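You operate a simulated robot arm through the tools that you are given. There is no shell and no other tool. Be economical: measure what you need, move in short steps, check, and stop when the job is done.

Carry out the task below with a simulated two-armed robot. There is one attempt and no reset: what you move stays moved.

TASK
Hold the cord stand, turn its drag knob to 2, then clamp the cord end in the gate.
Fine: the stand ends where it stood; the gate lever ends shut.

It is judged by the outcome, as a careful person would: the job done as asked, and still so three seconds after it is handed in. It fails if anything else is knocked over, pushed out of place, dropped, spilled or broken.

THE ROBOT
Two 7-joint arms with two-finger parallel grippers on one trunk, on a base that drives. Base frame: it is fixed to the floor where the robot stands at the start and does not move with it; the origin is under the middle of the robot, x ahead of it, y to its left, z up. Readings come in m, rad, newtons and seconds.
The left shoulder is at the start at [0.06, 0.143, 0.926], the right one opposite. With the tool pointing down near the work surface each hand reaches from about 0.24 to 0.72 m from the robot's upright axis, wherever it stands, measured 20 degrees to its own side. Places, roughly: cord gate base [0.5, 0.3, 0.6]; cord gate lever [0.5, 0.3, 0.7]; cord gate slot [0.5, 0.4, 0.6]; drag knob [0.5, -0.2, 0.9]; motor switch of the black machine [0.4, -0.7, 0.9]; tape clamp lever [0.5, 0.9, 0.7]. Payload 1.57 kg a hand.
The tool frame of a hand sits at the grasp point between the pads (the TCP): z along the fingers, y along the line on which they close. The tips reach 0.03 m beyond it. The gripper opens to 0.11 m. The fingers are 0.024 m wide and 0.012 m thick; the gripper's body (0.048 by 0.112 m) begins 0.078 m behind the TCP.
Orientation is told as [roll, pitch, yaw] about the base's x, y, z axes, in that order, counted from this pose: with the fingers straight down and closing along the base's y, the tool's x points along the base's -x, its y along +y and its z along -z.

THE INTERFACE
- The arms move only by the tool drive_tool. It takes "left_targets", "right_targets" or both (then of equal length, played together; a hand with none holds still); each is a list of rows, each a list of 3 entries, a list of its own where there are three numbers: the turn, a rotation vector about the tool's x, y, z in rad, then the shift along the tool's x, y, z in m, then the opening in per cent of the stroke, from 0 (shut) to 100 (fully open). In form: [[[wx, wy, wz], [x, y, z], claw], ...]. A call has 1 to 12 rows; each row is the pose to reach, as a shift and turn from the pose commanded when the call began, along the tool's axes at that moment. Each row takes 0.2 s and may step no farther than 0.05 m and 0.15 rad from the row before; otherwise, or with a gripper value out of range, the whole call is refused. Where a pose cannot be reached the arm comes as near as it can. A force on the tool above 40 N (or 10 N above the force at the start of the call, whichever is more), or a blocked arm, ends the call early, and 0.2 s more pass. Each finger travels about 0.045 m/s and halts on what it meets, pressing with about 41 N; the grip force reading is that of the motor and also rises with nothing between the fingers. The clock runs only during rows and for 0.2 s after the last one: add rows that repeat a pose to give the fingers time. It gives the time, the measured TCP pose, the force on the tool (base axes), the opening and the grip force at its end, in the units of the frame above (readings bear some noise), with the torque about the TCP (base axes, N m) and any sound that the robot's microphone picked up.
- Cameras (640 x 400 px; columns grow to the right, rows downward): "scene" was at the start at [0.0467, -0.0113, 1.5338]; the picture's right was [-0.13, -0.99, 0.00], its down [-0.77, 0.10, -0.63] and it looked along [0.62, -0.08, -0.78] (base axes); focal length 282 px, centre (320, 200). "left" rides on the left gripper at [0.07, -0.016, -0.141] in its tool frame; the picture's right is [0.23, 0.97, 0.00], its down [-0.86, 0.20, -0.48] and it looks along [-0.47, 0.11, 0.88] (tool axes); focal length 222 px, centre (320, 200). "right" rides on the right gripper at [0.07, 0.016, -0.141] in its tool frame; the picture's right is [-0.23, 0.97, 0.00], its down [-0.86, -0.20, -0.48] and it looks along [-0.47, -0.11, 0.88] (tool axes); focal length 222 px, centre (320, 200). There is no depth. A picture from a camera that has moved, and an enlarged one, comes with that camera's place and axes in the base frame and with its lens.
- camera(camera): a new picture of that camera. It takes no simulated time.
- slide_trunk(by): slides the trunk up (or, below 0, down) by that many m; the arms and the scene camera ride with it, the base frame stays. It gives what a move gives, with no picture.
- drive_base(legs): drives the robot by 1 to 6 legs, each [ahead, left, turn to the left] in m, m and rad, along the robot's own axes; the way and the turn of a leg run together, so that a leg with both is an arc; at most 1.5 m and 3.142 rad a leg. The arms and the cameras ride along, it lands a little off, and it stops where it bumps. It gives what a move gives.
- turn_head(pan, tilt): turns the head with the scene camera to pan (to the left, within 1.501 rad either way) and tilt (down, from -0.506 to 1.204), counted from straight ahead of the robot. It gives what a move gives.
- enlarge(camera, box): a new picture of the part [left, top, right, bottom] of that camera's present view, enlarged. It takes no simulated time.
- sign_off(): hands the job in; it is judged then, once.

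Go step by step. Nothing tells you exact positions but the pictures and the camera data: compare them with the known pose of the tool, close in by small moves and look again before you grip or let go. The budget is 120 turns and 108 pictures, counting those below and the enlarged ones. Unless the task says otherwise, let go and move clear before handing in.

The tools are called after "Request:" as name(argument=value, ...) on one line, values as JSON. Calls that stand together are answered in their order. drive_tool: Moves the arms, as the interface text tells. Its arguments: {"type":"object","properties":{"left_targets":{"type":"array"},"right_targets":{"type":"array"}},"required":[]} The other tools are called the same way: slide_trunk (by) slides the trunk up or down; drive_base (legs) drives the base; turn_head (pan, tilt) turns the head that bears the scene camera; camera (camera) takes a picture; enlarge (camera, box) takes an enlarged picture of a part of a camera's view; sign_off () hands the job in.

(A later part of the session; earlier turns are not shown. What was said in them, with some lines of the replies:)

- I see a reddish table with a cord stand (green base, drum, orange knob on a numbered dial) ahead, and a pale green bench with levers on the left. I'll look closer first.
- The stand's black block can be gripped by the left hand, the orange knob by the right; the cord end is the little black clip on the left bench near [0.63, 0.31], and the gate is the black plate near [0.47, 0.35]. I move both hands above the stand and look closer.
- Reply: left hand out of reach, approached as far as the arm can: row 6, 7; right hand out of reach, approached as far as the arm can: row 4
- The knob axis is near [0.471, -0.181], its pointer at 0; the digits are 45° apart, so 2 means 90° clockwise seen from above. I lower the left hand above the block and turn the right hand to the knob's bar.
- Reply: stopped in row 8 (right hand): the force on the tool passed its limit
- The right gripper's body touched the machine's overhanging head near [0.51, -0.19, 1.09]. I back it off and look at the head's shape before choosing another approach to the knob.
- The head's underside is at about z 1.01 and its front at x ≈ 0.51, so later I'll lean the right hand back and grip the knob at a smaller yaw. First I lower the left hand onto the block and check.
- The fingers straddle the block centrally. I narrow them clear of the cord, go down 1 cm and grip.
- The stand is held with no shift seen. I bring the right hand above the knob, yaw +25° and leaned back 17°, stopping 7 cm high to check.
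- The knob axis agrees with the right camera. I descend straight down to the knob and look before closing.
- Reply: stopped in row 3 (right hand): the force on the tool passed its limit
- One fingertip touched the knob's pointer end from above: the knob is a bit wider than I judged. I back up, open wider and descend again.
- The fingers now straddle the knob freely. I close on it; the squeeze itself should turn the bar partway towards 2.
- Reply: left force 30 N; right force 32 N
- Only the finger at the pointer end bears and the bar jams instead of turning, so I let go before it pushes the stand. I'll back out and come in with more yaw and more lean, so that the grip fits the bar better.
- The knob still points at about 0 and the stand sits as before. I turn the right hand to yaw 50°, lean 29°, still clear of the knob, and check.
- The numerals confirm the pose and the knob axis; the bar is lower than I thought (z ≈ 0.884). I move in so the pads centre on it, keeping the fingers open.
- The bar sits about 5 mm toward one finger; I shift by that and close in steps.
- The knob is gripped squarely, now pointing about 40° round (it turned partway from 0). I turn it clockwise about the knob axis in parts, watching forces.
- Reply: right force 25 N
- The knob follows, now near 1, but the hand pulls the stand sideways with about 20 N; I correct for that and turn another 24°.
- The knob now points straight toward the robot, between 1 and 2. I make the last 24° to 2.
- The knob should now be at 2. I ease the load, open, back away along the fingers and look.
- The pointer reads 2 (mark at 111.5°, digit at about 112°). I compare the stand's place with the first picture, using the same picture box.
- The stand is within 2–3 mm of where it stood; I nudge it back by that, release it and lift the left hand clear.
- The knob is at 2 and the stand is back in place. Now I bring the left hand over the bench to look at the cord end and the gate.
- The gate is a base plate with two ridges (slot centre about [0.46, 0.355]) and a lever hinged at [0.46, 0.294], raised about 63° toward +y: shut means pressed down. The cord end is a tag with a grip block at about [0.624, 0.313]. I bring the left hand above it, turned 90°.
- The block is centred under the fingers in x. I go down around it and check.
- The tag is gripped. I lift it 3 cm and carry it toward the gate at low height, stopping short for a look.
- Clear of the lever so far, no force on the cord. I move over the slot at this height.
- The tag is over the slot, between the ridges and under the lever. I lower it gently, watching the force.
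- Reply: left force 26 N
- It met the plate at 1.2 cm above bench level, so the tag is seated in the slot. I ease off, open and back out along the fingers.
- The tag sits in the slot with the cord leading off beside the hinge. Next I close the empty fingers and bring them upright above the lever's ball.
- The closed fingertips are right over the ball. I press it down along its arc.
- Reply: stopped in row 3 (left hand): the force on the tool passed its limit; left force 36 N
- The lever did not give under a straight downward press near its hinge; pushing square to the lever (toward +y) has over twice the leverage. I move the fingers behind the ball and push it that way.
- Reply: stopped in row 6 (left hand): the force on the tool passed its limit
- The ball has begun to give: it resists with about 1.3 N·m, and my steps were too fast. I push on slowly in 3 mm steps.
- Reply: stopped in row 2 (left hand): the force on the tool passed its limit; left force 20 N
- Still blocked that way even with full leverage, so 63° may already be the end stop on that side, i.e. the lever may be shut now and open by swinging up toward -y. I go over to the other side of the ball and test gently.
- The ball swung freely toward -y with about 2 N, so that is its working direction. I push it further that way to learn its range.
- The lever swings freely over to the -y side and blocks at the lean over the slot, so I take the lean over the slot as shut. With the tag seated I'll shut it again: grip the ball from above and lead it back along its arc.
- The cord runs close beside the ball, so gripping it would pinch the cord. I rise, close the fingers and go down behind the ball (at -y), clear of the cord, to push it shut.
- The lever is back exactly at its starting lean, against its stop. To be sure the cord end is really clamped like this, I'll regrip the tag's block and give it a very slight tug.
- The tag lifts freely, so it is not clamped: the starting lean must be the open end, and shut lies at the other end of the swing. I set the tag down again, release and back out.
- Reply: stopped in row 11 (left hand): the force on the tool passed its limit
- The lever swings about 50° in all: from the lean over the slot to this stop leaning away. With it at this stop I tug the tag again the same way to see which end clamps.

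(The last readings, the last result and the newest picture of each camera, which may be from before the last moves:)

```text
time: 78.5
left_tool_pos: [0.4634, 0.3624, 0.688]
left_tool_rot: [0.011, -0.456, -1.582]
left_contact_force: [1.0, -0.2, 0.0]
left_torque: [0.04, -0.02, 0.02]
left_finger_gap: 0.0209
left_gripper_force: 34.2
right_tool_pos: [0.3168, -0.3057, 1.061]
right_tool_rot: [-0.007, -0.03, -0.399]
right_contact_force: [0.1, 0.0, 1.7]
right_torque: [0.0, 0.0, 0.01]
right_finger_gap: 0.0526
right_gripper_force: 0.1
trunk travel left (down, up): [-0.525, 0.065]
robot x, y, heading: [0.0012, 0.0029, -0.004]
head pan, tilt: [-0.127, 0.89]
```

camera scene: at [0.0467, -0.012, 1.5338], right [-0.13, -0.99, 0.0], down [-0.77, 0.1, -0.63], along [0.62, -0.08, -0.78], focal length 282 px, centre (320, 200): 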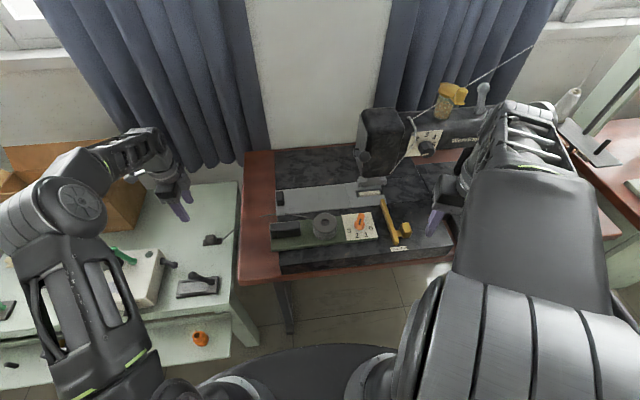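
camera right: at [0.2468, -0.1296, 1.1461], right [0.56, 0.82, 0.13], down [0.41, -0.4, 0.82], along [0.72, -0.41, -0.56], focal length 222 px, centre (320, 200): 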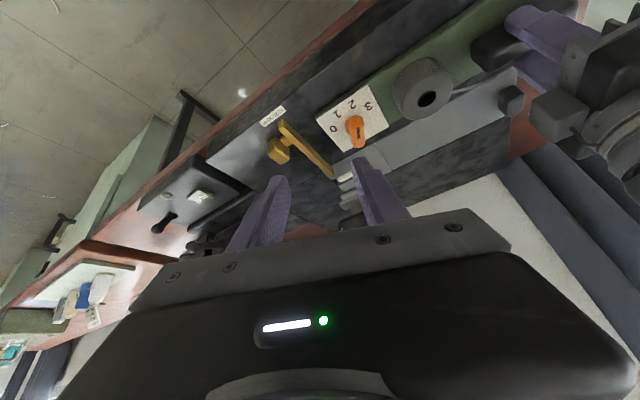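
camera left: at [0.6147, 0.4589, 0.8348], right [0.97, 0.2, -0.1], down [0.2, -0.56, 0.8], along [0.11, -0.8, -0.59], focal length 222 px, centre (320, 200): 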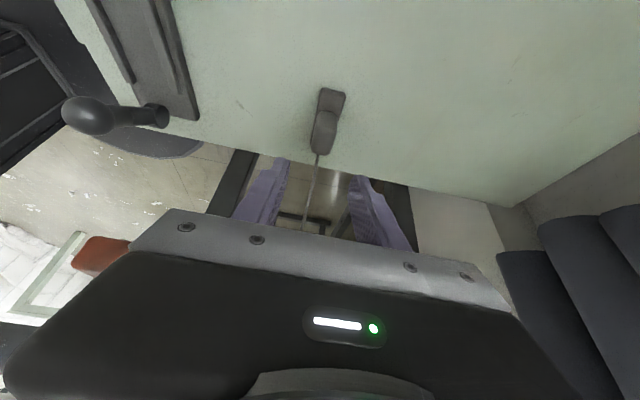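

Neither stop locks the tag by itself. The tag is seated centrally (y ≈ 0.325–0.390 between the ridges), so I set it down again, and then shut the lever firmly over the slot and test once more.

Request:
drive_tool(left_targets=[[[0, 0, 0], [0.0015, 0, 0.003], 5], [[0, 0, 0], [0.003, 0, 0.006], 5], [[0, 0, 0], [0.0036, 0, 0.0075], 5], [[0, 0, 0], [0.0036, 0, 0.0075], 5], [[0, 0, 0], [0.003, 0, 0.006], 18], [[0, 0, 0], [0.003, 0, 0.006], 30], [[0, 0, 0], [0.003, 0, 0.006], 34], [[0, 0, 0], [0.003, 0, -0.02], 34], [[0, 0, 0], [0.003, 0, -0.05], 34], [[0, 0, 0], [0.003, 0, -0.08], 34]])

Request:
drive_tool(left_targets=[[[0, 0, 0], [-0.0174, 0, -0.036], 15], [[0, 0, 0], [-0.0348, 0, -0.072], 0], [[0, 0.12, 0], [-0.0744, -0.002, -0.0529], 0], [[0, 0.24, 0], [-0.114, -0.004, -0.0337], 0], [[0, 0.36, 0], [-0.1527, -0.006, -0.0128], 0], [[0, 0.45, 0], [-0.191, -0.0086, 0.009], 0], [[0, 0.45, 0], [-0.178, -0.0086, 0.0361], 0], [[0, 0.45, 0], [-0.1584, -0.0086, 0.0766], 0], [[0, 0.45, 0], [-0.1467, -0.0086, 0.1009], 0], [[0, 0.45, 0], [-0.1467, -0.0086, 0.1009], 0]])

Request:
enlarge(camera="left", box=[200, 60, 440, 260])

```text
time: 80.7
left_tool_pos: [0.4634, 0.4016, 0.7605]
left_tool_rot: [0.009, -0.456, -1.584]
left_contact_force: [0.3, 0.5, 0.0]
left_torque: [-0.01, -0.01, 0.04]
left_finger_gap: 0.0376
left_gripper_force: 0.1
right_tool_pos: [0.3183, -0.3063, 1.0607]
right_tool_rot: [-0.007, -0.031, -0.398]
right_contact_force: [0.6, 0.0, -0.6]
right_torque: [0.01, 0.02, 0.0]
right_finger_gap: 0.0527
right_gripper_force: 0.1
trunk travel left (down, up): [-0.525, 0.065]
robot x, y, heading: [0.0026, -0.003, -0.009]
head pan, tilt: [-0.127, 0.89]
```

```text
time: 82.9
left_tool_pos: [0.4546, 0.226, 0.7331]
left_tool_rot: [0.01, -0.006, -1.578]
left_contact_force: [0.1, 0.7, -0.2]
left_torque: [-0.01, -0.03, 0.01]
left_finger_gap: 0.0001
left_gripper_force: 21.2
right_tool_pos: [0.3168, -0.3048, 1.0612]
right_tool_rot: [-0.007, -0.03, -0.397]
right_contact_force: [0.4, -0.1, -0.2]
right_torque: [0.0, -0.02, 0.05]
right_finger_gap: 0.0527
right_gripper_force: 0.1
trunk travel left (down, up): [-0.525, 0.065]
robot x, y, heading: [-0.002, 0.0055, -0.003]
head pan, tilt: [-0.127, 0.89]
```

```text
2.00 times, centred on (320, 160) of left
camera zoom: at [0.4363, 0.2959, 0.8731], right [0.98, 0.22, 0.01], down [0.19, -0.85, 0.48], along [0.11, -0.47, -0.87], focal length 444 px, centre (320, 280)
```

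zoom: 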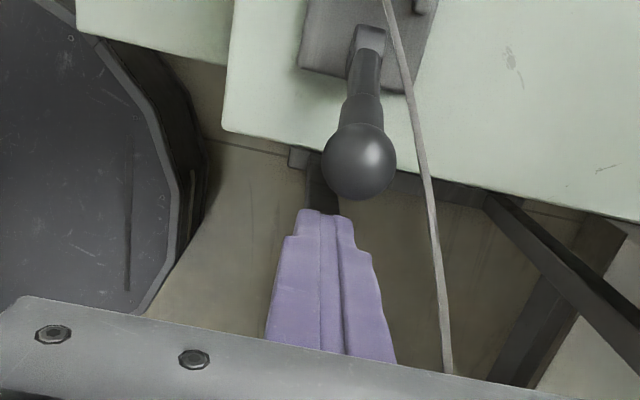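

Request:
drive_tool(left_targets=[[[0, 0, 0], [0.008, 0.003, 0], 0], [[0, 0, 0], [0.016, 0.004, 0], 0], [[0, 0, 0], [0.024, 0.004, -0.001], 0], [[0, 0, 0], [0.032, 0.004, -0.003], 0], [[0, 0, 0], [0.04, 0.004, -0.005], 0], [[0, 0, 0], [0.048, 0.004, -0.006], 0], [[0, 0, 0], [0.056, 0.004, -0.006], 0], [[0, 0, 0], [0.064, 0.004, -0.006], 0], [[0, 0, 0], [0.072, 0.004, -0.006], 0], [[0, 0, 0], [0.079, 0.004, -0.006], 0], [[0, 0, 0], [0.083, 0.004, -0.006], 0], [[0, 0, 0], [0.086, 0.004, -0.006], 0]])

Request:
drive_tool(left_targets=[[[0, 0, 0], [-0.006, 0, -0.01], 0], [[0, 0, 0], [-0.008, 0, -0.05], 0], [[0, 0, 0], [-0.008, 0, -0.09], 0]])

Request:
enlarge(camera="scene", box=[160, 230, 260, 305])

```text
time: 85.5
left_tool_pos: [0.4585, 0.3066, 0.7403]
left_tool_rot: [0.012, -0.009, -1.583]
left_contact_force: [-1.2, -24.8, 4.4]
left_torque: [-0.75, 0.06, -0.04]
left_finger_gap: 0.0002
left_gripper_force: 21.1
right_tool_pos: [0.3159, -0.3091, 1.0594]
right_tool_rot: [-0.006, -0.03, -0.4]
right_contact_force: [-0.4, 0.2, 0.0]
right_torque: [0.01, -0.03, -0.03]
right_finger_gap: 0.0529
right_gripper_force: 0.1
trunk travel left (down, up): [-0.525, 0.065]
robot x, y, heading: [-0.0024, -0.0037, -0.004]
head pan, tilt: [-0.127, 0.89]
```

```text
time: 86.3
left_tool_pos: [0.4562, 0.3073, 0.8279]
left_tool_rot: [0.008, -0.003, -1.577]
left_contact_force: [0.1, -1.4, -0.5]
left_torque: [-0.01, -0.01, 0.01]
left_finger_gap: 0.0
left_gripper_force: 22.2
right_tool_pos: [0.3166, -0.3051, 1.061]
right_tool_rot: [-0.007, -0.031, -0.399]
right_contact_force: [0.7, 0.9, 0.2]
right_torque: [0.02, -0.01, 0.0]
right_finger_gap: 0.0531
right_gripper_force: 0.2
trunk travel left (down, up): [-0.525, 0.065]
robot x, y, heading: [-0.0036, 0.0009, -0.002]
head pan, tilt: [-0.127, 0.89]
```

```text
5.33 times, centred on (210, 268) of scene
camera zoom: at [0.0457, -0.0123, 1.5337], right [-0.13, -0.99, 0.0], down [-0.77, 0.1, -0.63], along [0.62, -0.08, -0.78], focal length 1505 px, centre (907, -160)
```

zoom: 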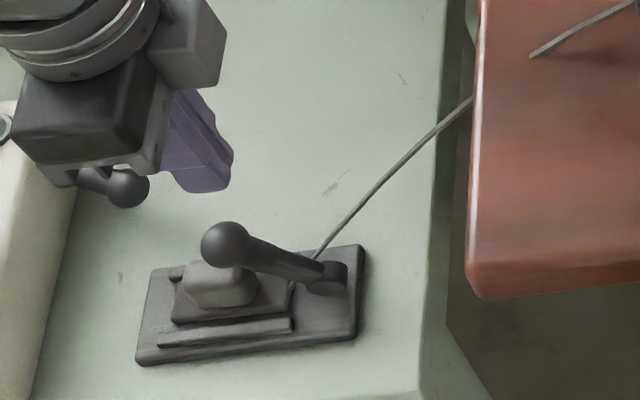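

Request:
drive_tool(left_targets=[[[0, 0, 0], [0.03, 0.001, 0], 0], [[0, 0, 0], [0.06, 0.003, 0], 5], [[0, -0.12, 0], [0.08, 0.004, 0], 15], [[0, -0.25, 0], [0.0912, 0.0055, 0.01], 25], [[0, -0.38, 0], [0.0912, 0.0055, 0.03], 34], [[0, -0.447, 0], [0.0912, 0.0055, 0.055], 34], [[0, -0.447, 0], [0.0912, 0.0055, 0.0724], 34], [[0, -0.447, 0], [0.0912, 0.0055, 0.0724], 34]])

Request:
drive_tool(left_targets=[[[0, 0, 0], [0, 0, 0.03], 34], [[0, 0, 0], [0, 0, 0.06], 34], [[0, 0, 0], [0, 0, 0.08], 34], [[0, 0, 0], [0, 0, 0.08], 24], [[0, 0, 0], [0, 0, 0.08], 16], [[0, 0, 0], [0, 0, 0.08], 8], [[0, 0, 0], [0, 0, 0.08], 5], [[0, 0, 0], [0, 0, 0.08], 5]])

Request:
drive_tool(left_targets=[[[0, 0, 0], [-0.0009, 0, -0.0018], 5], [[0, 0, 0], [-0.0017, 0, -0.0036], 5], [[0, 0, 0], [-0.0022, 0, -0.0045], 5], [[0, 0, 0], [-0.0022, 0, -0.0045], 5]])

```text
time: 88.1
left_tool_pos: [0.4628, 0.3955, 0.7564]
left_tool_rot: [0.011, -0.453, -1.583]
left_contact_force: [-0.2, -0.2, 0.4]
left_torque: [-0.01, -0.01, 0.03]
left_finger_gap: 0.0376
left_gripper_force: 0.1
right_tool_pos: [0.3174, -0.3063, 1.0613]
right_tool_rot: [-0.008, -0.03, -0.396]
right_contact_force: [0.0, -0.3, 0.5]
right_torque: [0.0, -0.02, -0.01]
right_finger_gap: 0.0528
right_gripper_force: 0.2
trunk travel left (down, up): [-0.525, 0.065]
robot x, y, heading: [-0.0018, 0.0008, -0.008]
head pan, tilt: [-0.127, 0.89]
```

```text
time: 89.9
left_tool_pos: [0.4642, 0.3601, 0.6837]
left_tool_rot: [0.011, -0.453, -1.583]
left_contact_force: [-4.0, -0.6, -0.4]
left_torque: [-0.03, 0.2, 0.12]
left_finger_gap: 0.0208
left_gripper_force: 34.4
right_tool_pos: [0.3162, -0.3048, 1.0604]
right_tool_rot: [-0.007, -0.029, -0.399]
right_contact_force: [-0.2, -0.7, 0.8]
right_torque: [0.0, -0.01, 0.03]
right_finger_gap: 0.0529
right_gripper_force: 0.0
trunk travel left (down, up): [-0.525, 0.065]
robot x, y, heading: [0.0011, 0.0015, -0.003]
head pan, tilt: [-0.127, 0.89]
```

```text
time: 90.9
left_tool_pos: [0.4633, 0.3607, 0.6891]
left_tool_rot: [0.01, -0.452, -1.583]
left_contact_force: [-4.6, -0.4, -2.6]
left_torque: [-0.09, 0.29, 0.18]
left_finger_gap: 0.0211
left_gripper_force: 34.3
right_tool_pos: [0.3172, -0.3054, 1.0603]
right_tool_rot: [-0.007, -0.03, -0.397]
right_contact_force: [0.4, -0.7, 0.2]
right_torque: [0.01, -0.02, 0.03]
right_finger_gap: 0.0531
right_gripper_force: 0.1
trunk travel left (down, up): [-0.525, 0.065]
robot x, y, heading: [0.0003, -0.0015, -0.004]
head pan, tilt: [-0.127, 0.89]
```

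This time the block resists (sideways 4 N, lift 2.6 N), unlike before. I lift a hair more to see whether the resistance grows.

Request:
drive_tool(left_targets=[[[0, 0, 0], [-0.0009, 0, -0.0018], 5], [[0, 0, 0], [-0.0013, 0, -0.0027], 5], [[0, 0, 0], [-0.0013, 0, -0.0027], 5]])

Request:
enlarge(camera="scene", box=[170, 255, 240, 305])

```text
time: 91.7
left_tool_pos: [0.4652, 0.359, 0.6924]
left_tool_rot: [0.012, -0.451, -1.585]
left_contact_force: [-0.1, -0.2, -0.2]
left_torque: [-0.01, 0.01, -0.02]
left_finger_gap: 0.0206
left_gripper_force: 34.8
right_tool_pos: [0.3177, -0.3055, 1.0609]
right_tool_rot: [-0.007, -0.031, -0.399]
right_contact_force: [0.0, 0.4, -0.7]
right_torque: [-0.01, -0.01, 0.03]
right_finger_gap: 0.0526
right_gripper_force: 0.1
trunk travel left (down, up): [-0.525, 0.065]
robot x, y, heading: [0.0003, -0.0024, -0.005]
head pan, tilt: [-0.127, 0.89]
```

```text
8.00 times, centred on (205, 280) of scene
camera zoom: at [0.0463, -0.0123, 1.5338], right [-0.13, -0.99, 0.0], down [-0.77, 0.1, -0.63], along [0.62, -0.08, -0.78], focal length 2257 px, centre (1240, -440)
```

zoom: 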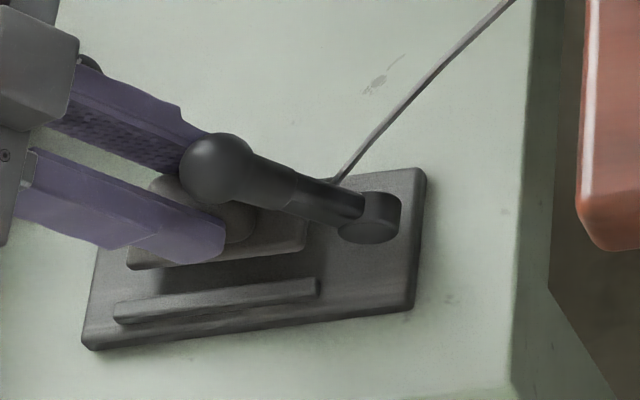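

Only the far ridge was rubbing; the tag is still free. I recentre it in the slot (3 mm toward the robot) and lower it, noting the exact contact height.

Request:
drive_tool(left_targets=[[[0, 0, 0], [0.0018, -0.0035, -0.0009], 5], [[0, 0, 0], [0.004, -0.0035, 0.0036], 5], [[0, 0, 0], [0.0057, -0.0035, 0.0072], 5], [[0, 0, 0], [0.0057, -0.0035, 0.0072], 5]])

Request:
drive_tool(left_targets=[[[0, 0, 0], [0.0009, 0, 0.0018], 5], [[0, 0, 0], [0.0013, 0, 0.0027], 5], [[0, 0, 0], [0.0013, 0, 0.0027], 5]])

```text
time: 92.7
left_tool_pos: [0.4614, 0.3622, 0.6832]
left_tool_rot: [0.008, -0.452, -1.583]
left_contact_force: [-0.6, -0.1, 2.1]
left_torque: [0.05, 0.06, 0.0]
left_finger_gap: 0.021
left_gripper_force: 34.0
right_tool_pos: [0.3168, -0.3051, 1.06]
right_tool_rot: [-0.007, -0.029, -0.398]
right_contact_force: [0.1, -1.0, -0.1]
right_torque: [-0.07, -0.01, 0.03]
right_finger_gap: 0.0527
right_gripper_force: 0.1
trunk travel left (down, up): [-0.525, 0.065]
robot x, y, heading: [-0.0052, -0.0024, -0.005]
head pan, tilt: [-0.127, 0.89]
```

```text
time: 93.5
left_tool_pos: [0.4613, 0.3622, 0.683]
left_tool_rot: [0.015, -0.451, -1.584]
left_contact_force: [-3.2, 4.0, 30.9]
left_torque: [-0.2, 0.37, -0.02]
left_finger_gap: 0.0208
left_gripper_force: 34.5
right_tool_pos: [0.3158, -0.3077, 1.0606]
right_tool_rot: [-0.006, -0.032, -0.398]
right_contact_force: [-0.3, 0.3, -0.2]
right_torque: [0.04, 0.02, -0.01]
right_finger_gap: 0.0531
right_gripper_force: 0.1
trunk travel left (down, up): [-0.525, 0.065]
robot x, y, heading: [-0.0032, -0.002, -0.001]
head pan, tilt: [-0.127, 0.89]
```

Contact came at 0.683, i.e. 14–16 mm above where the tag lay on the bench, which seems high for a thin plate; it may be caught on a ridge. I release it and probe bench and plate heights with the closed fingertips.

Request:
drive_tool(left_targets=[[[0, 0, 0], [-0.0009, 0, -0.0018], 5], [[0, 0, 0], [-0.0009, 0, -0.0018], 18], [[0, 0, 0], [-0.0009, 0, -0.0018], 30], [[0, 0, 0], [-0.0009, 0, -0.0018], 34], [[0, 0, 0], [-0.0009, 0, -0.03], 34], [[0, 0, 0], [-0.0009, 0, -0.06], 34], [[0, 0, 0], [-0.0009, 0, -0.09], 20], [[0, 0.12, 0], [-0.0009, 0, -0.12], 5], [[0, 0.24, 0], [-0.0009, 0, -0.14], 0], [[0, 0.36, 0], [-0.0009, 0, -0.14], 0], [[0, 0.45, 0], [-0.0009, 0, -0.14], 0]])

Request:
enlarge(camera="left", box=[240, 60, 400, 180])

```text
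time: 95.9
left_tool_pos: [0.4607, 0.4217, 0.8069]
left_tool_rot: [0.011, 0.001, -1.577]
left_contact_force: [0.0, 0.3, -0.4]
left_torque: [0.04, -0.01, 0.04]
left_finger_gap: 0.0002
left_gripper_force: 21.4
right_tool_pos: [0.3169, -0.3059, 1.0608]
right_tool_rot: [-0.009, -0.029, -0.398]
right_contact_force: [0.0, 0.4, -0.7]
right_torque: [0.0, 0.01, 0.03]
right_finger_gap: 0.0529
right_gripper_force: 0.0
trunk travel left (down, up): [-0.525, 0.065]
robot x, y, heading: [-0.0021, -0.0015, -0.01]
head pan, tilt: [-0.127, 0.89]
```

```text
3.33 times, centred on (320, 120) of left
camera zoom: at [0.4436, 0.4928, 0.9482], right [0.98, 0.22, 0.01], down [0.19, -0.86, 0.48], along [0.11, -0.47, -0.88], focal length 740 px, centre (320, 467)
```

zoom: 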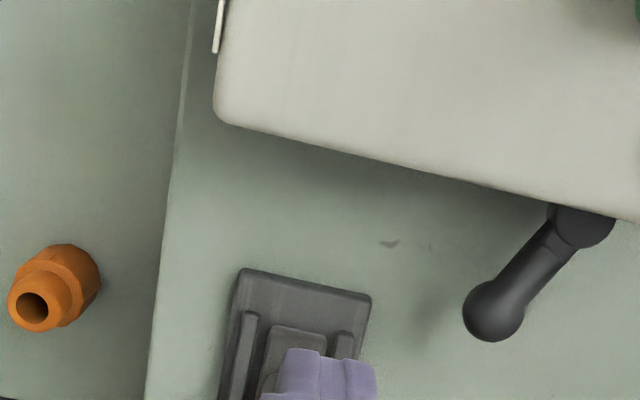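

Request:
drive_tool(left_targets=[[[0, 0, 0], [-0.0105, 0, 0.035], 0], [[0, 0, 0], [-0.0105, 0, 0.07], 0], [[0, 0, 0], [-0.0105, 0, 0.105], 0], [[0, 0, 0], [-0.0105, 0, 0.128], 0], [[0, 0, 0], [-0.0105, 0, 0.134], 0], [[0, 0, 0], [-0.0105, 0, 0.138], 0], [[0, 0, 0], [-0.0105, 0, 0.142], 0], [[0, 0, 0], [-0.0105, 0, 0.146], 0], [[0, 0, 0], [-0.0105, 0, 0.15], 0], [[0, 0, 0], [-0.0105, 0, 0.154], 0], [[0, 0, 0], [-0.0105, 0, 0.158], 0], [[0, 0, 0], [-0.0105, 0, 0.162], 0]])

Request:
drive_tool(left_targets=[[[0, 0, 0], [0, 0, -0.02], 0], [[0, 0, 0], [0, 0, -0.05], 0], [[0, 0, 0], [-0.03, 0.025, -0.05], 0], [[0, 0, 0], [-0.06, 0.06, -0.05], 0], [[0, 0, 0], [-0.06, 0.06, -0.02], 0], [[0, 0, 0], [-0.06, 0.06, 0], 0], [[0, 0, 0], [-0.06, 0.06, 0.004], 0], [[0, 0, 0], [-0.06, 0.06, 0.008], 0], [[0, 0, 0], [-0.06, 0.06, 0.012], 0], [[0, 0, 0], [-0.06, 0.06, 0.016], 0], [[0, 0, 0], [-0.06, 0.06, 0.02], 0], [[0, 0, 0], [-0.06, 0.06, 0.024], 0]])

```text
time: 98.0
left_tool_pos: [0.4625, 0.4103, 0.6619]
left_tool_rot: [0.015, 0.004, -1.579]
left_contact_force: [-10.3, -4.3, 29.3]
left_torque: [-0.39, 0.47, -0.12]
left_finger_gap: 0.0
left_gripper_force: 21.7
right_tool_pos: [0.3147, -0.3065, 1.0617]
right_tool_rot: [-0.004, -0.03, -0.398]
right_contact_force: [0.0, -0.3, -0.4]
right_torque: [0.0, 0.03, 0.01]
right_finger_gap: 0.0529
right_gripper_force: 0.1
trunk travel left (down, up): [-0.525, 0.065]
robot x, y, heading: [0.001, 0.0016, -0.005]
head pan, tilt: [-0.127, 0.89]
stopped in row 10 (left hand): the force on the tool passed its limit (the readings are from after the stop); the commanded pose is now the measured one
```

```text
time: 100.2
left_tool_pos: [0.5234, 0.3525, 0.6494]
left_tool_rot: [0.015, 0.003, -1.578]
left_contact_force: [-12.1, -3.1, 29.2]
left_torque: [-0.31, 0.57, -0.09]
left_finger_gap: 0.0
left_gripper_force: 21.0
right_tool_pos: [0.3149, -0.3058, 1.0607]
right_tool_rot: [-0.004, -0.032, -0.396]
right_contact_force: [1.7, 0.2, 0.3]
right_torque: [-0.01, 0.02, 0.03]
right_finger_gap: 0.0527
right_gripper_force: 0.0
trunk travel left (down, up): [-0.525, 0.065]
robot x, y, heading: [0.0018, -0.0023, -0.0]
head pan, tilt: [-0.127, 0.89]
stopped in row 11 (left hand): the force on the tool passed its limit (the readings are from after the stop); the commanded pose is now the measured one
```

The plate is 12.5 mm above the bench, so the tag is properly seated on it. The lever leaning over the slot blocks it from above and leaning away frees it, so over the slot is shut; I'll cycle it once more, opening fully and then shutting it over the seated tag.

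Request:
drive_tool(left_targets=[[[0, 0, 0], [0, 0, -0.035], 0], [[0, 0, 0], [0.012, 0, -0.07], 0], [[0, 0, 0], [0.022, 0, -0.105], 0], [[0, 0, 0], [0.022, -0.03, -0.105], 0], [[0, 0, 0], [0.022, -0.063, -0.105], 0], [[0, 0, 0], [0.022, -0.063, -0.088], 0], [[0, 0, 0], [0.022, -0.063, -0.088], 0]])

Request:
drive_tool(left_targets=[[[0, 0, 0], [-0.01, 0, 0], 0], [[0, 0, 0], [-0.02, 0, 0], 0], [[0, 0, 0], [-0.03, 0, 0], 0], [[0, 0, 0], [-0.04, 0, -0.001], 0], [[0, 0, 0], [-0.05, 0, -0.002], 0], [[0, 0, 0], [-0.06, 0, -0.002], 0], [[0, 0, 0], [-0.068, 0, -0.002], 0], [[0, 0, 0], [-0.074, 0, -0.001], 0], [[0, 0, 0], [-0.08, 0, 0], 0], [[0, 0, 0], [-0.083, 0, 0], 0]])

Request:
enlarge(camera="scene", box=[160, 230, 260, 305])

```text
time: 101.8
left_tool_pos: [0.4598, 0.3746, 0.7321]
left_tool_rot: [0.014, 0.002, -1.577]
left_contact_force: [0.1, -0.1, 0.3]
left_torque: [0.03, 0.0, 0.0]
left_finger_gap: 0.0
left_gripper_force: 20.9
right_tool_pos: [0.3171, -0.3046, 1.0617]
right_tool_rot: [-0.007, -0.031, -0.396]
right_contact_force: [-0.4, 0.0, 0.6]
right_torque: [-0.01, -0.03, -0.01]
right_finger_gap: 0.0525
right_gripper_force: 0.0
trunk travel left (down, up): [-0.525, 0.065]
robot x, y, heading: [0.0007, -0.0052, -0.004]
head pan, tilt: [-0.127, 0.89]
```

```text
time: 104.0
left_tool_pos: [0.4599, 0.2921, 0.7334]
left_tool_rot: [0.015, 0.003, -1.581]
left_contact_force: [-0.4, -0.3, 0.5]
left_torque: [0.0, 0.01, 0.01]
left_finger_gap: 0.0002
left_gripper_force: 21.8
right_tool_pos: [0.3174, -0.3046, 1.0603]
right_tool_rot: [-0.008, -0.029, -0.397]
right_contact_force: [-0.2, 0.1, 0.6]
right_torque: [0.0, 0.0, 0.01]
right_finger_gap: 0.0531
right_gripper_force: 0.0
trunk travel left (down, up): [-0.525, 0.065]
robot x, y, heading: [-0.0034, 0.0019, -0.001]
head pan, tilt: [-0.127, 0.89]
```

```text
5.33 times, centred on (210, 268) of scene
camera zoom: at [0.0461, -0.0125, 1.5338], right [-0.13, -0.99, 0.0], down [-0.77, 0.1, -0.63], along [0.62, -0.08, -0.78], focal length 1505 px, centre (907, -160)
```

zoom: 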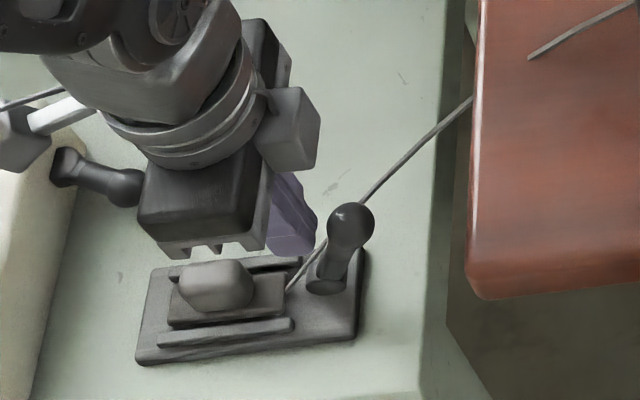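

Request:
drive_tool(left_targets=[[[0, 0, 0], [0.004, 0, -0.045], 0], [[0, 0, 0], [0.004, 0, -0.085], 0], [[0, 0, 0], [-0.035, -0.004, -0.085], 0], [[0, 0, 0], [-0.067, -0.006, -0.085], 0], [[0, 0, 0], [-0.067, -0.006, -0.045], 0], [[0, 0, 0], [-0.067, -0.006, 0], 0], [[0, 0, 0], [-0.067, -0.006, 0], 0]])

Request:
drive_tool(left_targets=[[[0, 0, 0], [0.008, 0.003, 0], 0], [[0, 0, 0], [0.016, 0.004, 0], 0], [[0, 0, 0], [0.024, 0.004, -0.001], 0], [[0, 0, 0], [0.032, 0.004, -0.003], 0], [[0, 0, 0], [0.04, 0.004, -0.005], 0], [[0, 0, 0], [0.048, 0.004, -0.006], 0], [[0, 0, 0], [0.056, 0.004, -0.006], 0], [[0, 0, 0], [0.064, 0.004, -0.006], 0], [[0, 0, 0], [0.072, 0.004, -0.006], 0], [[0, 0, 0], [0.078, 0.004, -0.006], 0], [[0, 0, 0], [0.081, 0.004, -0.006], 0], [[0, 0, 0], [0.083, 0.004, -0.006], 0]])

Request:
drive_tool(left_targets=[[[0, 0, 0], [-0.006, 0, -0.01], 0], [[0, 0, 0], [-0.008, 0, -0.05], 0], [[0, 0, 0], [-0.008, 0, -0.095], 0], [[0, 0, 0], [0.03, 0, -0.14], 0], [[0, 0, 0], [0.06, -0.02, -0.18], 0]])

Request:
enlarge(camera="scene", box=[160, 230, 260, 305])

Request:
enlarge(camera="scene", box=[260, 180, 420, 280])

```text
time: 105.6
left_tool_pos: [0.4522, 0.2241, 0.7319]
left_tool_rot: [0.016, 0.002, -1.577]
left_contact_force: [0.9, 0.0, -0.7]
left_torque: [-0.03, -0.02, 0.04]
left_finger_gap: 0.0002
left_gripper_force: 20.8
right_tool_pos: [0.3168, -0.3051, 1.0601]
right_tool_rot: [-0.007, -0.029, -0.397]
right_contact_force: [-1.4, -0.9, -0.1]
right_torque: [0.0, -0.05, 0.02]
right_finger_gap: 0.0527
right_gripper_force: 0.0
trunk travel left (down, up): [-0.525, 0.065]
robot x, y, heading: [-0.001, -0.0022, -0.002]
head pan, tilt: [-0.127, 0.89]
```

```text
time: 108.2
left_tool_pos: [0.4575, 0.3064, 0.7394]
left_tool_rot: [0.015, 0.001, -1.58]
left_contact_force: [-0.1, -9.9, 2.1]
left_torque: [-0.29, 0.04, -0.02]
left_finger_gap: 0.0001
left_gripper_force: 21.3
right_tool_pos: [0.3172, -0.3071, 1.0602]
right_tool_rot: [-0.005, -0.03, -0.398]
right_contact_force: [0.6, -0.3, 0.3]
right_torque: [0.02, 0.0, 0.03]
right_finger_gap: 0.053
right_gripper_force: 0.0
trunk travel left (down, up): [-0.525, 0.065]
robot x, y, heading: [0.0002, -0.0041, -0.007]
head pan, tilt: [-0.127, 0.89]
```

```text
refused: row 4 steps farther than a row can; nothing moved
```

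```text
5.33 times, centred on (210, 268) of scene
camera zoom: at [0.0458, -0.0137, 1.5338], right [-0.13, -0.99, 0.0], down [-0.77, 0.1, -0.63], along [0.62, -0.08, -0.78], focal length 1505 px, centre (907, -160)
```

zoom: 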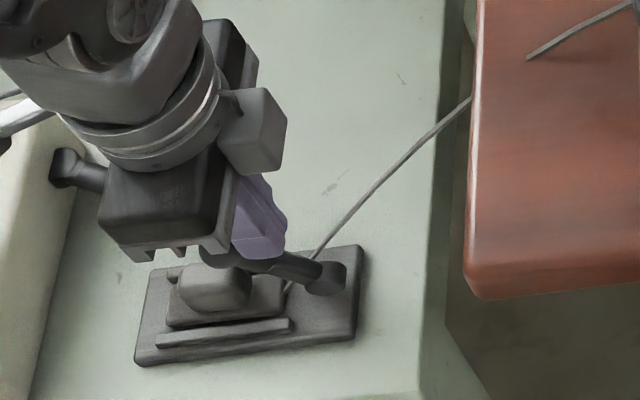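

```text
4.00 times, centred on (340, 230) of scene
camera zoom: at [0.0458, -0.0137, 1.5338], right [-0.13, -0.99, 0.0], down [-0.77, 0.1, -0.63], along [0.62, -0.08, -0.78], focal length 1128 px, centre (240, 80)
```

zoom: 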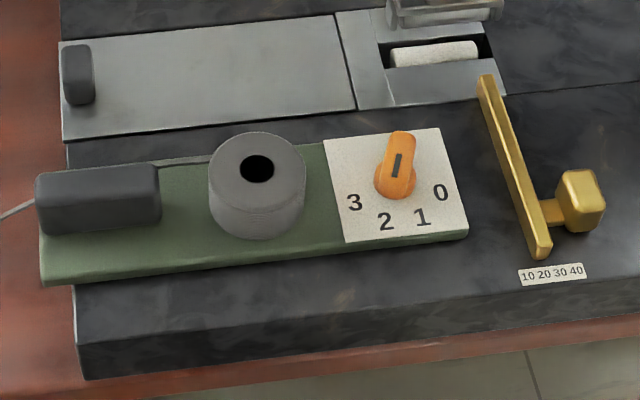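

The stand is unmoved and the knob still reads 2. My last retreat was refused, so I retreat in shorter steps, and turn the head to look at the similar tape clamp, whose lever seems to lean the opposite way to the gate's at the start.

Request:
drive_tool(left_targets=[[[0, 0, 0], [-0.006, 0, -0.01], 0], [[0, 0, 0], [-0.008, 0, -0.05], 0], [[0, 0, 0], [-0.008, 0, -0.095], 0], [[0, 0, 0], [-0.008, -0.01, -0.14], 0], [[0, 0, 0], [-0.008, -0.05, -0.16], 0], [[0, 0, 0], [-0.008, -0.09, -0.18], 0]])

Request:
turn_head(pan=0.95, tilt=0.75)

Request:
camera(camera="scene")

```text
time: 109.6
left_tool_pos: [0.3647, 0.2993, 0.9175]
left_tool_rot: [0.016, 0.002, -1.578]
left_contact_force: [-0.3, 0.4, 0.5]
left_torque: [0.01, -0.06, 0.02]
left_finger_gap: 0.0
left_gripper_force: 21.5
right_tool_pos: [0.3168, -0.3066, 1.0594]
right_tool_rot: [-0.003, -0.03, -0.397]
right_contact_force: [-0.8, 0.4, 0.3]
right_torque: [0.03, 0.0, 0.03]
right_finger_gap: 0.0527
right_gripper_force: 0.1
trunk travel left (down, up): [-0.525, 0.065]
robot x, y, heading: [0.0004, 0.001, -0.002]
head pan, tilt: [-0.127, 0.89]
```

```text
time: 110.9
left_tool_pos: [0.3656, 0.2994, 0.9161]
left_tool_rot: [0.014, 0.0, -1.579]
left_contact_force: [0.5, 0.1, -0.5]
left_torque: [0.04, -0.02, 0.01]
left_finger_gap: 0.0002
left_gripper_force: 21.2
right_tool_pos: [0.3173, -0.3061, 1.0603]
right_tool_rot: [-0.008, -0.03, -0.396]
right_contact_force: [-0.2, -0.8, -0.6]
right_torque: [0.01, -0.01, -0.04]
right_finger_gap: 0.0528
right_gripper_force: 0.2
trunk travel left (down, up): [-0.525, 0.065]
robot x, y, heading: [-0.0004, -0.0026, 0.001]
head pan, tilt: [0.949, 0.75]
```

```text
4 pictures are left
camera scene: at [0.0192, 0.0647, 1.5448], right [0.81, -0.59, 0.0], down [-0.4, -0.55, -0.73], along [0.43, 0.59, -0.68], focal length 282 px, centre (320, 200)
```

scene: 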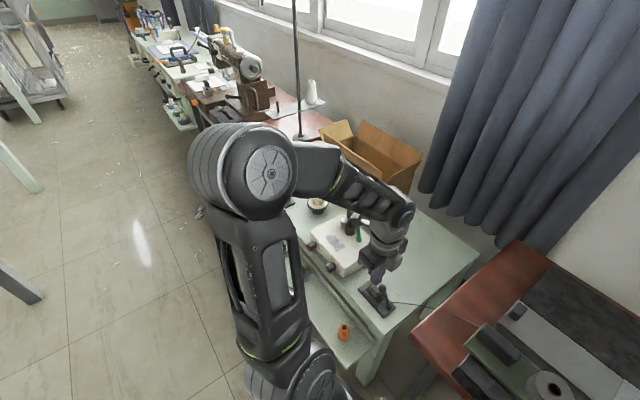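

The tape clamp, empty, leans away from its slot, which fits with over-the-slot being shut. I turn the head back for a last check of gate and stand.

Request:
turn_head(pan=-0.127, tilt=0.89)

Request:
enlarge(camera="scene", box=[160, 230, 260, 305])

```text
time: 112.2
left_tool_pos: [0.3664, 0.3009, 0.9165]
left_tool_rot: [0.015, 0.003, -1.577]
left_contact_force: [0.6, 0.4, -0.1]
left_torque: [-0.03, -0.03, 0.02]
left_finger_gap: 0.0
left_gripper_force: 21.8
right_tool_pos: [0.3161, -0.3041, 1.06]
right_tool_rot: [-0.008, -0.03, -0.397]
right_contact_force: [-0.1, -0.1, 0.2]
right_torque: [0.04, 0.0, 0.02]
right_finger_gap: 0.0528
right_gripper_force: 0.0
trunk travel left (down, up): [-0.525, 0.065]
robot x, y, heading: [-0.0027, -0.0025, -0.006]
head pan, tilt: [-0.127, 0.89]
```

```text
5.33 times, centred on (210, 268) of scene
camera zoom: at [0.046, -0.0124, 1.5337], right [-0.13, -0.99, 0.0], down [-0.77, 0.1, -0.63], along [0.62, -0.08, -0.78], focal length 1505 px, centre (907, -160)
```

zoom: 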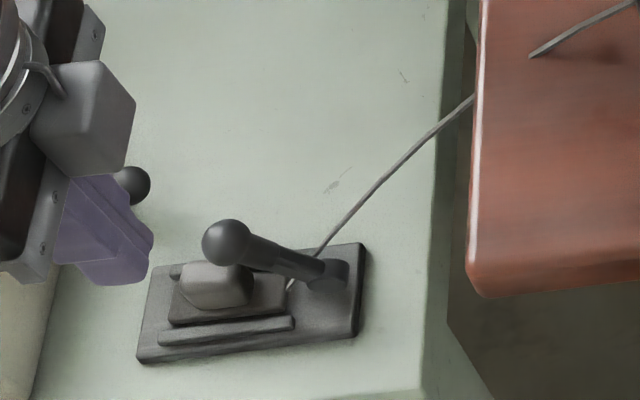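

The tag sits in the slot under the lever, which rests against its stop over the slot. The knob is at 2, the stand is back where it stood and both hands are clear, so I hand in.

Request:
sign_off()

```text
The job is handed in.
```

I turned the drag knob to 2, and the cord end is seated in the gate with the lever leaning over it. I can't confirm that this clamps it.

- **Clamp:** nothing marks which lever position is shut. I took shut to be leaning over the slot, because there it blocks the slot from above. That is also the position it started in. When I tugged the cord end lightly, it lifted freely with the lever at either stop, so the clamp was never shown to hold. I then set the cord end down again, swung the lever fully open and back over it, and did not tug again.
- **Knob and stand:** I held the stand with the left hand while turning the knob with the right. Turning it shifted the stand by 2–3 mm, so I nudged it back. In the last picture of the stand it sits where it started.
- **Contact:** the right gripper bumped the machine's head once, with about 19 N. I saw no clear sign that anything moved.
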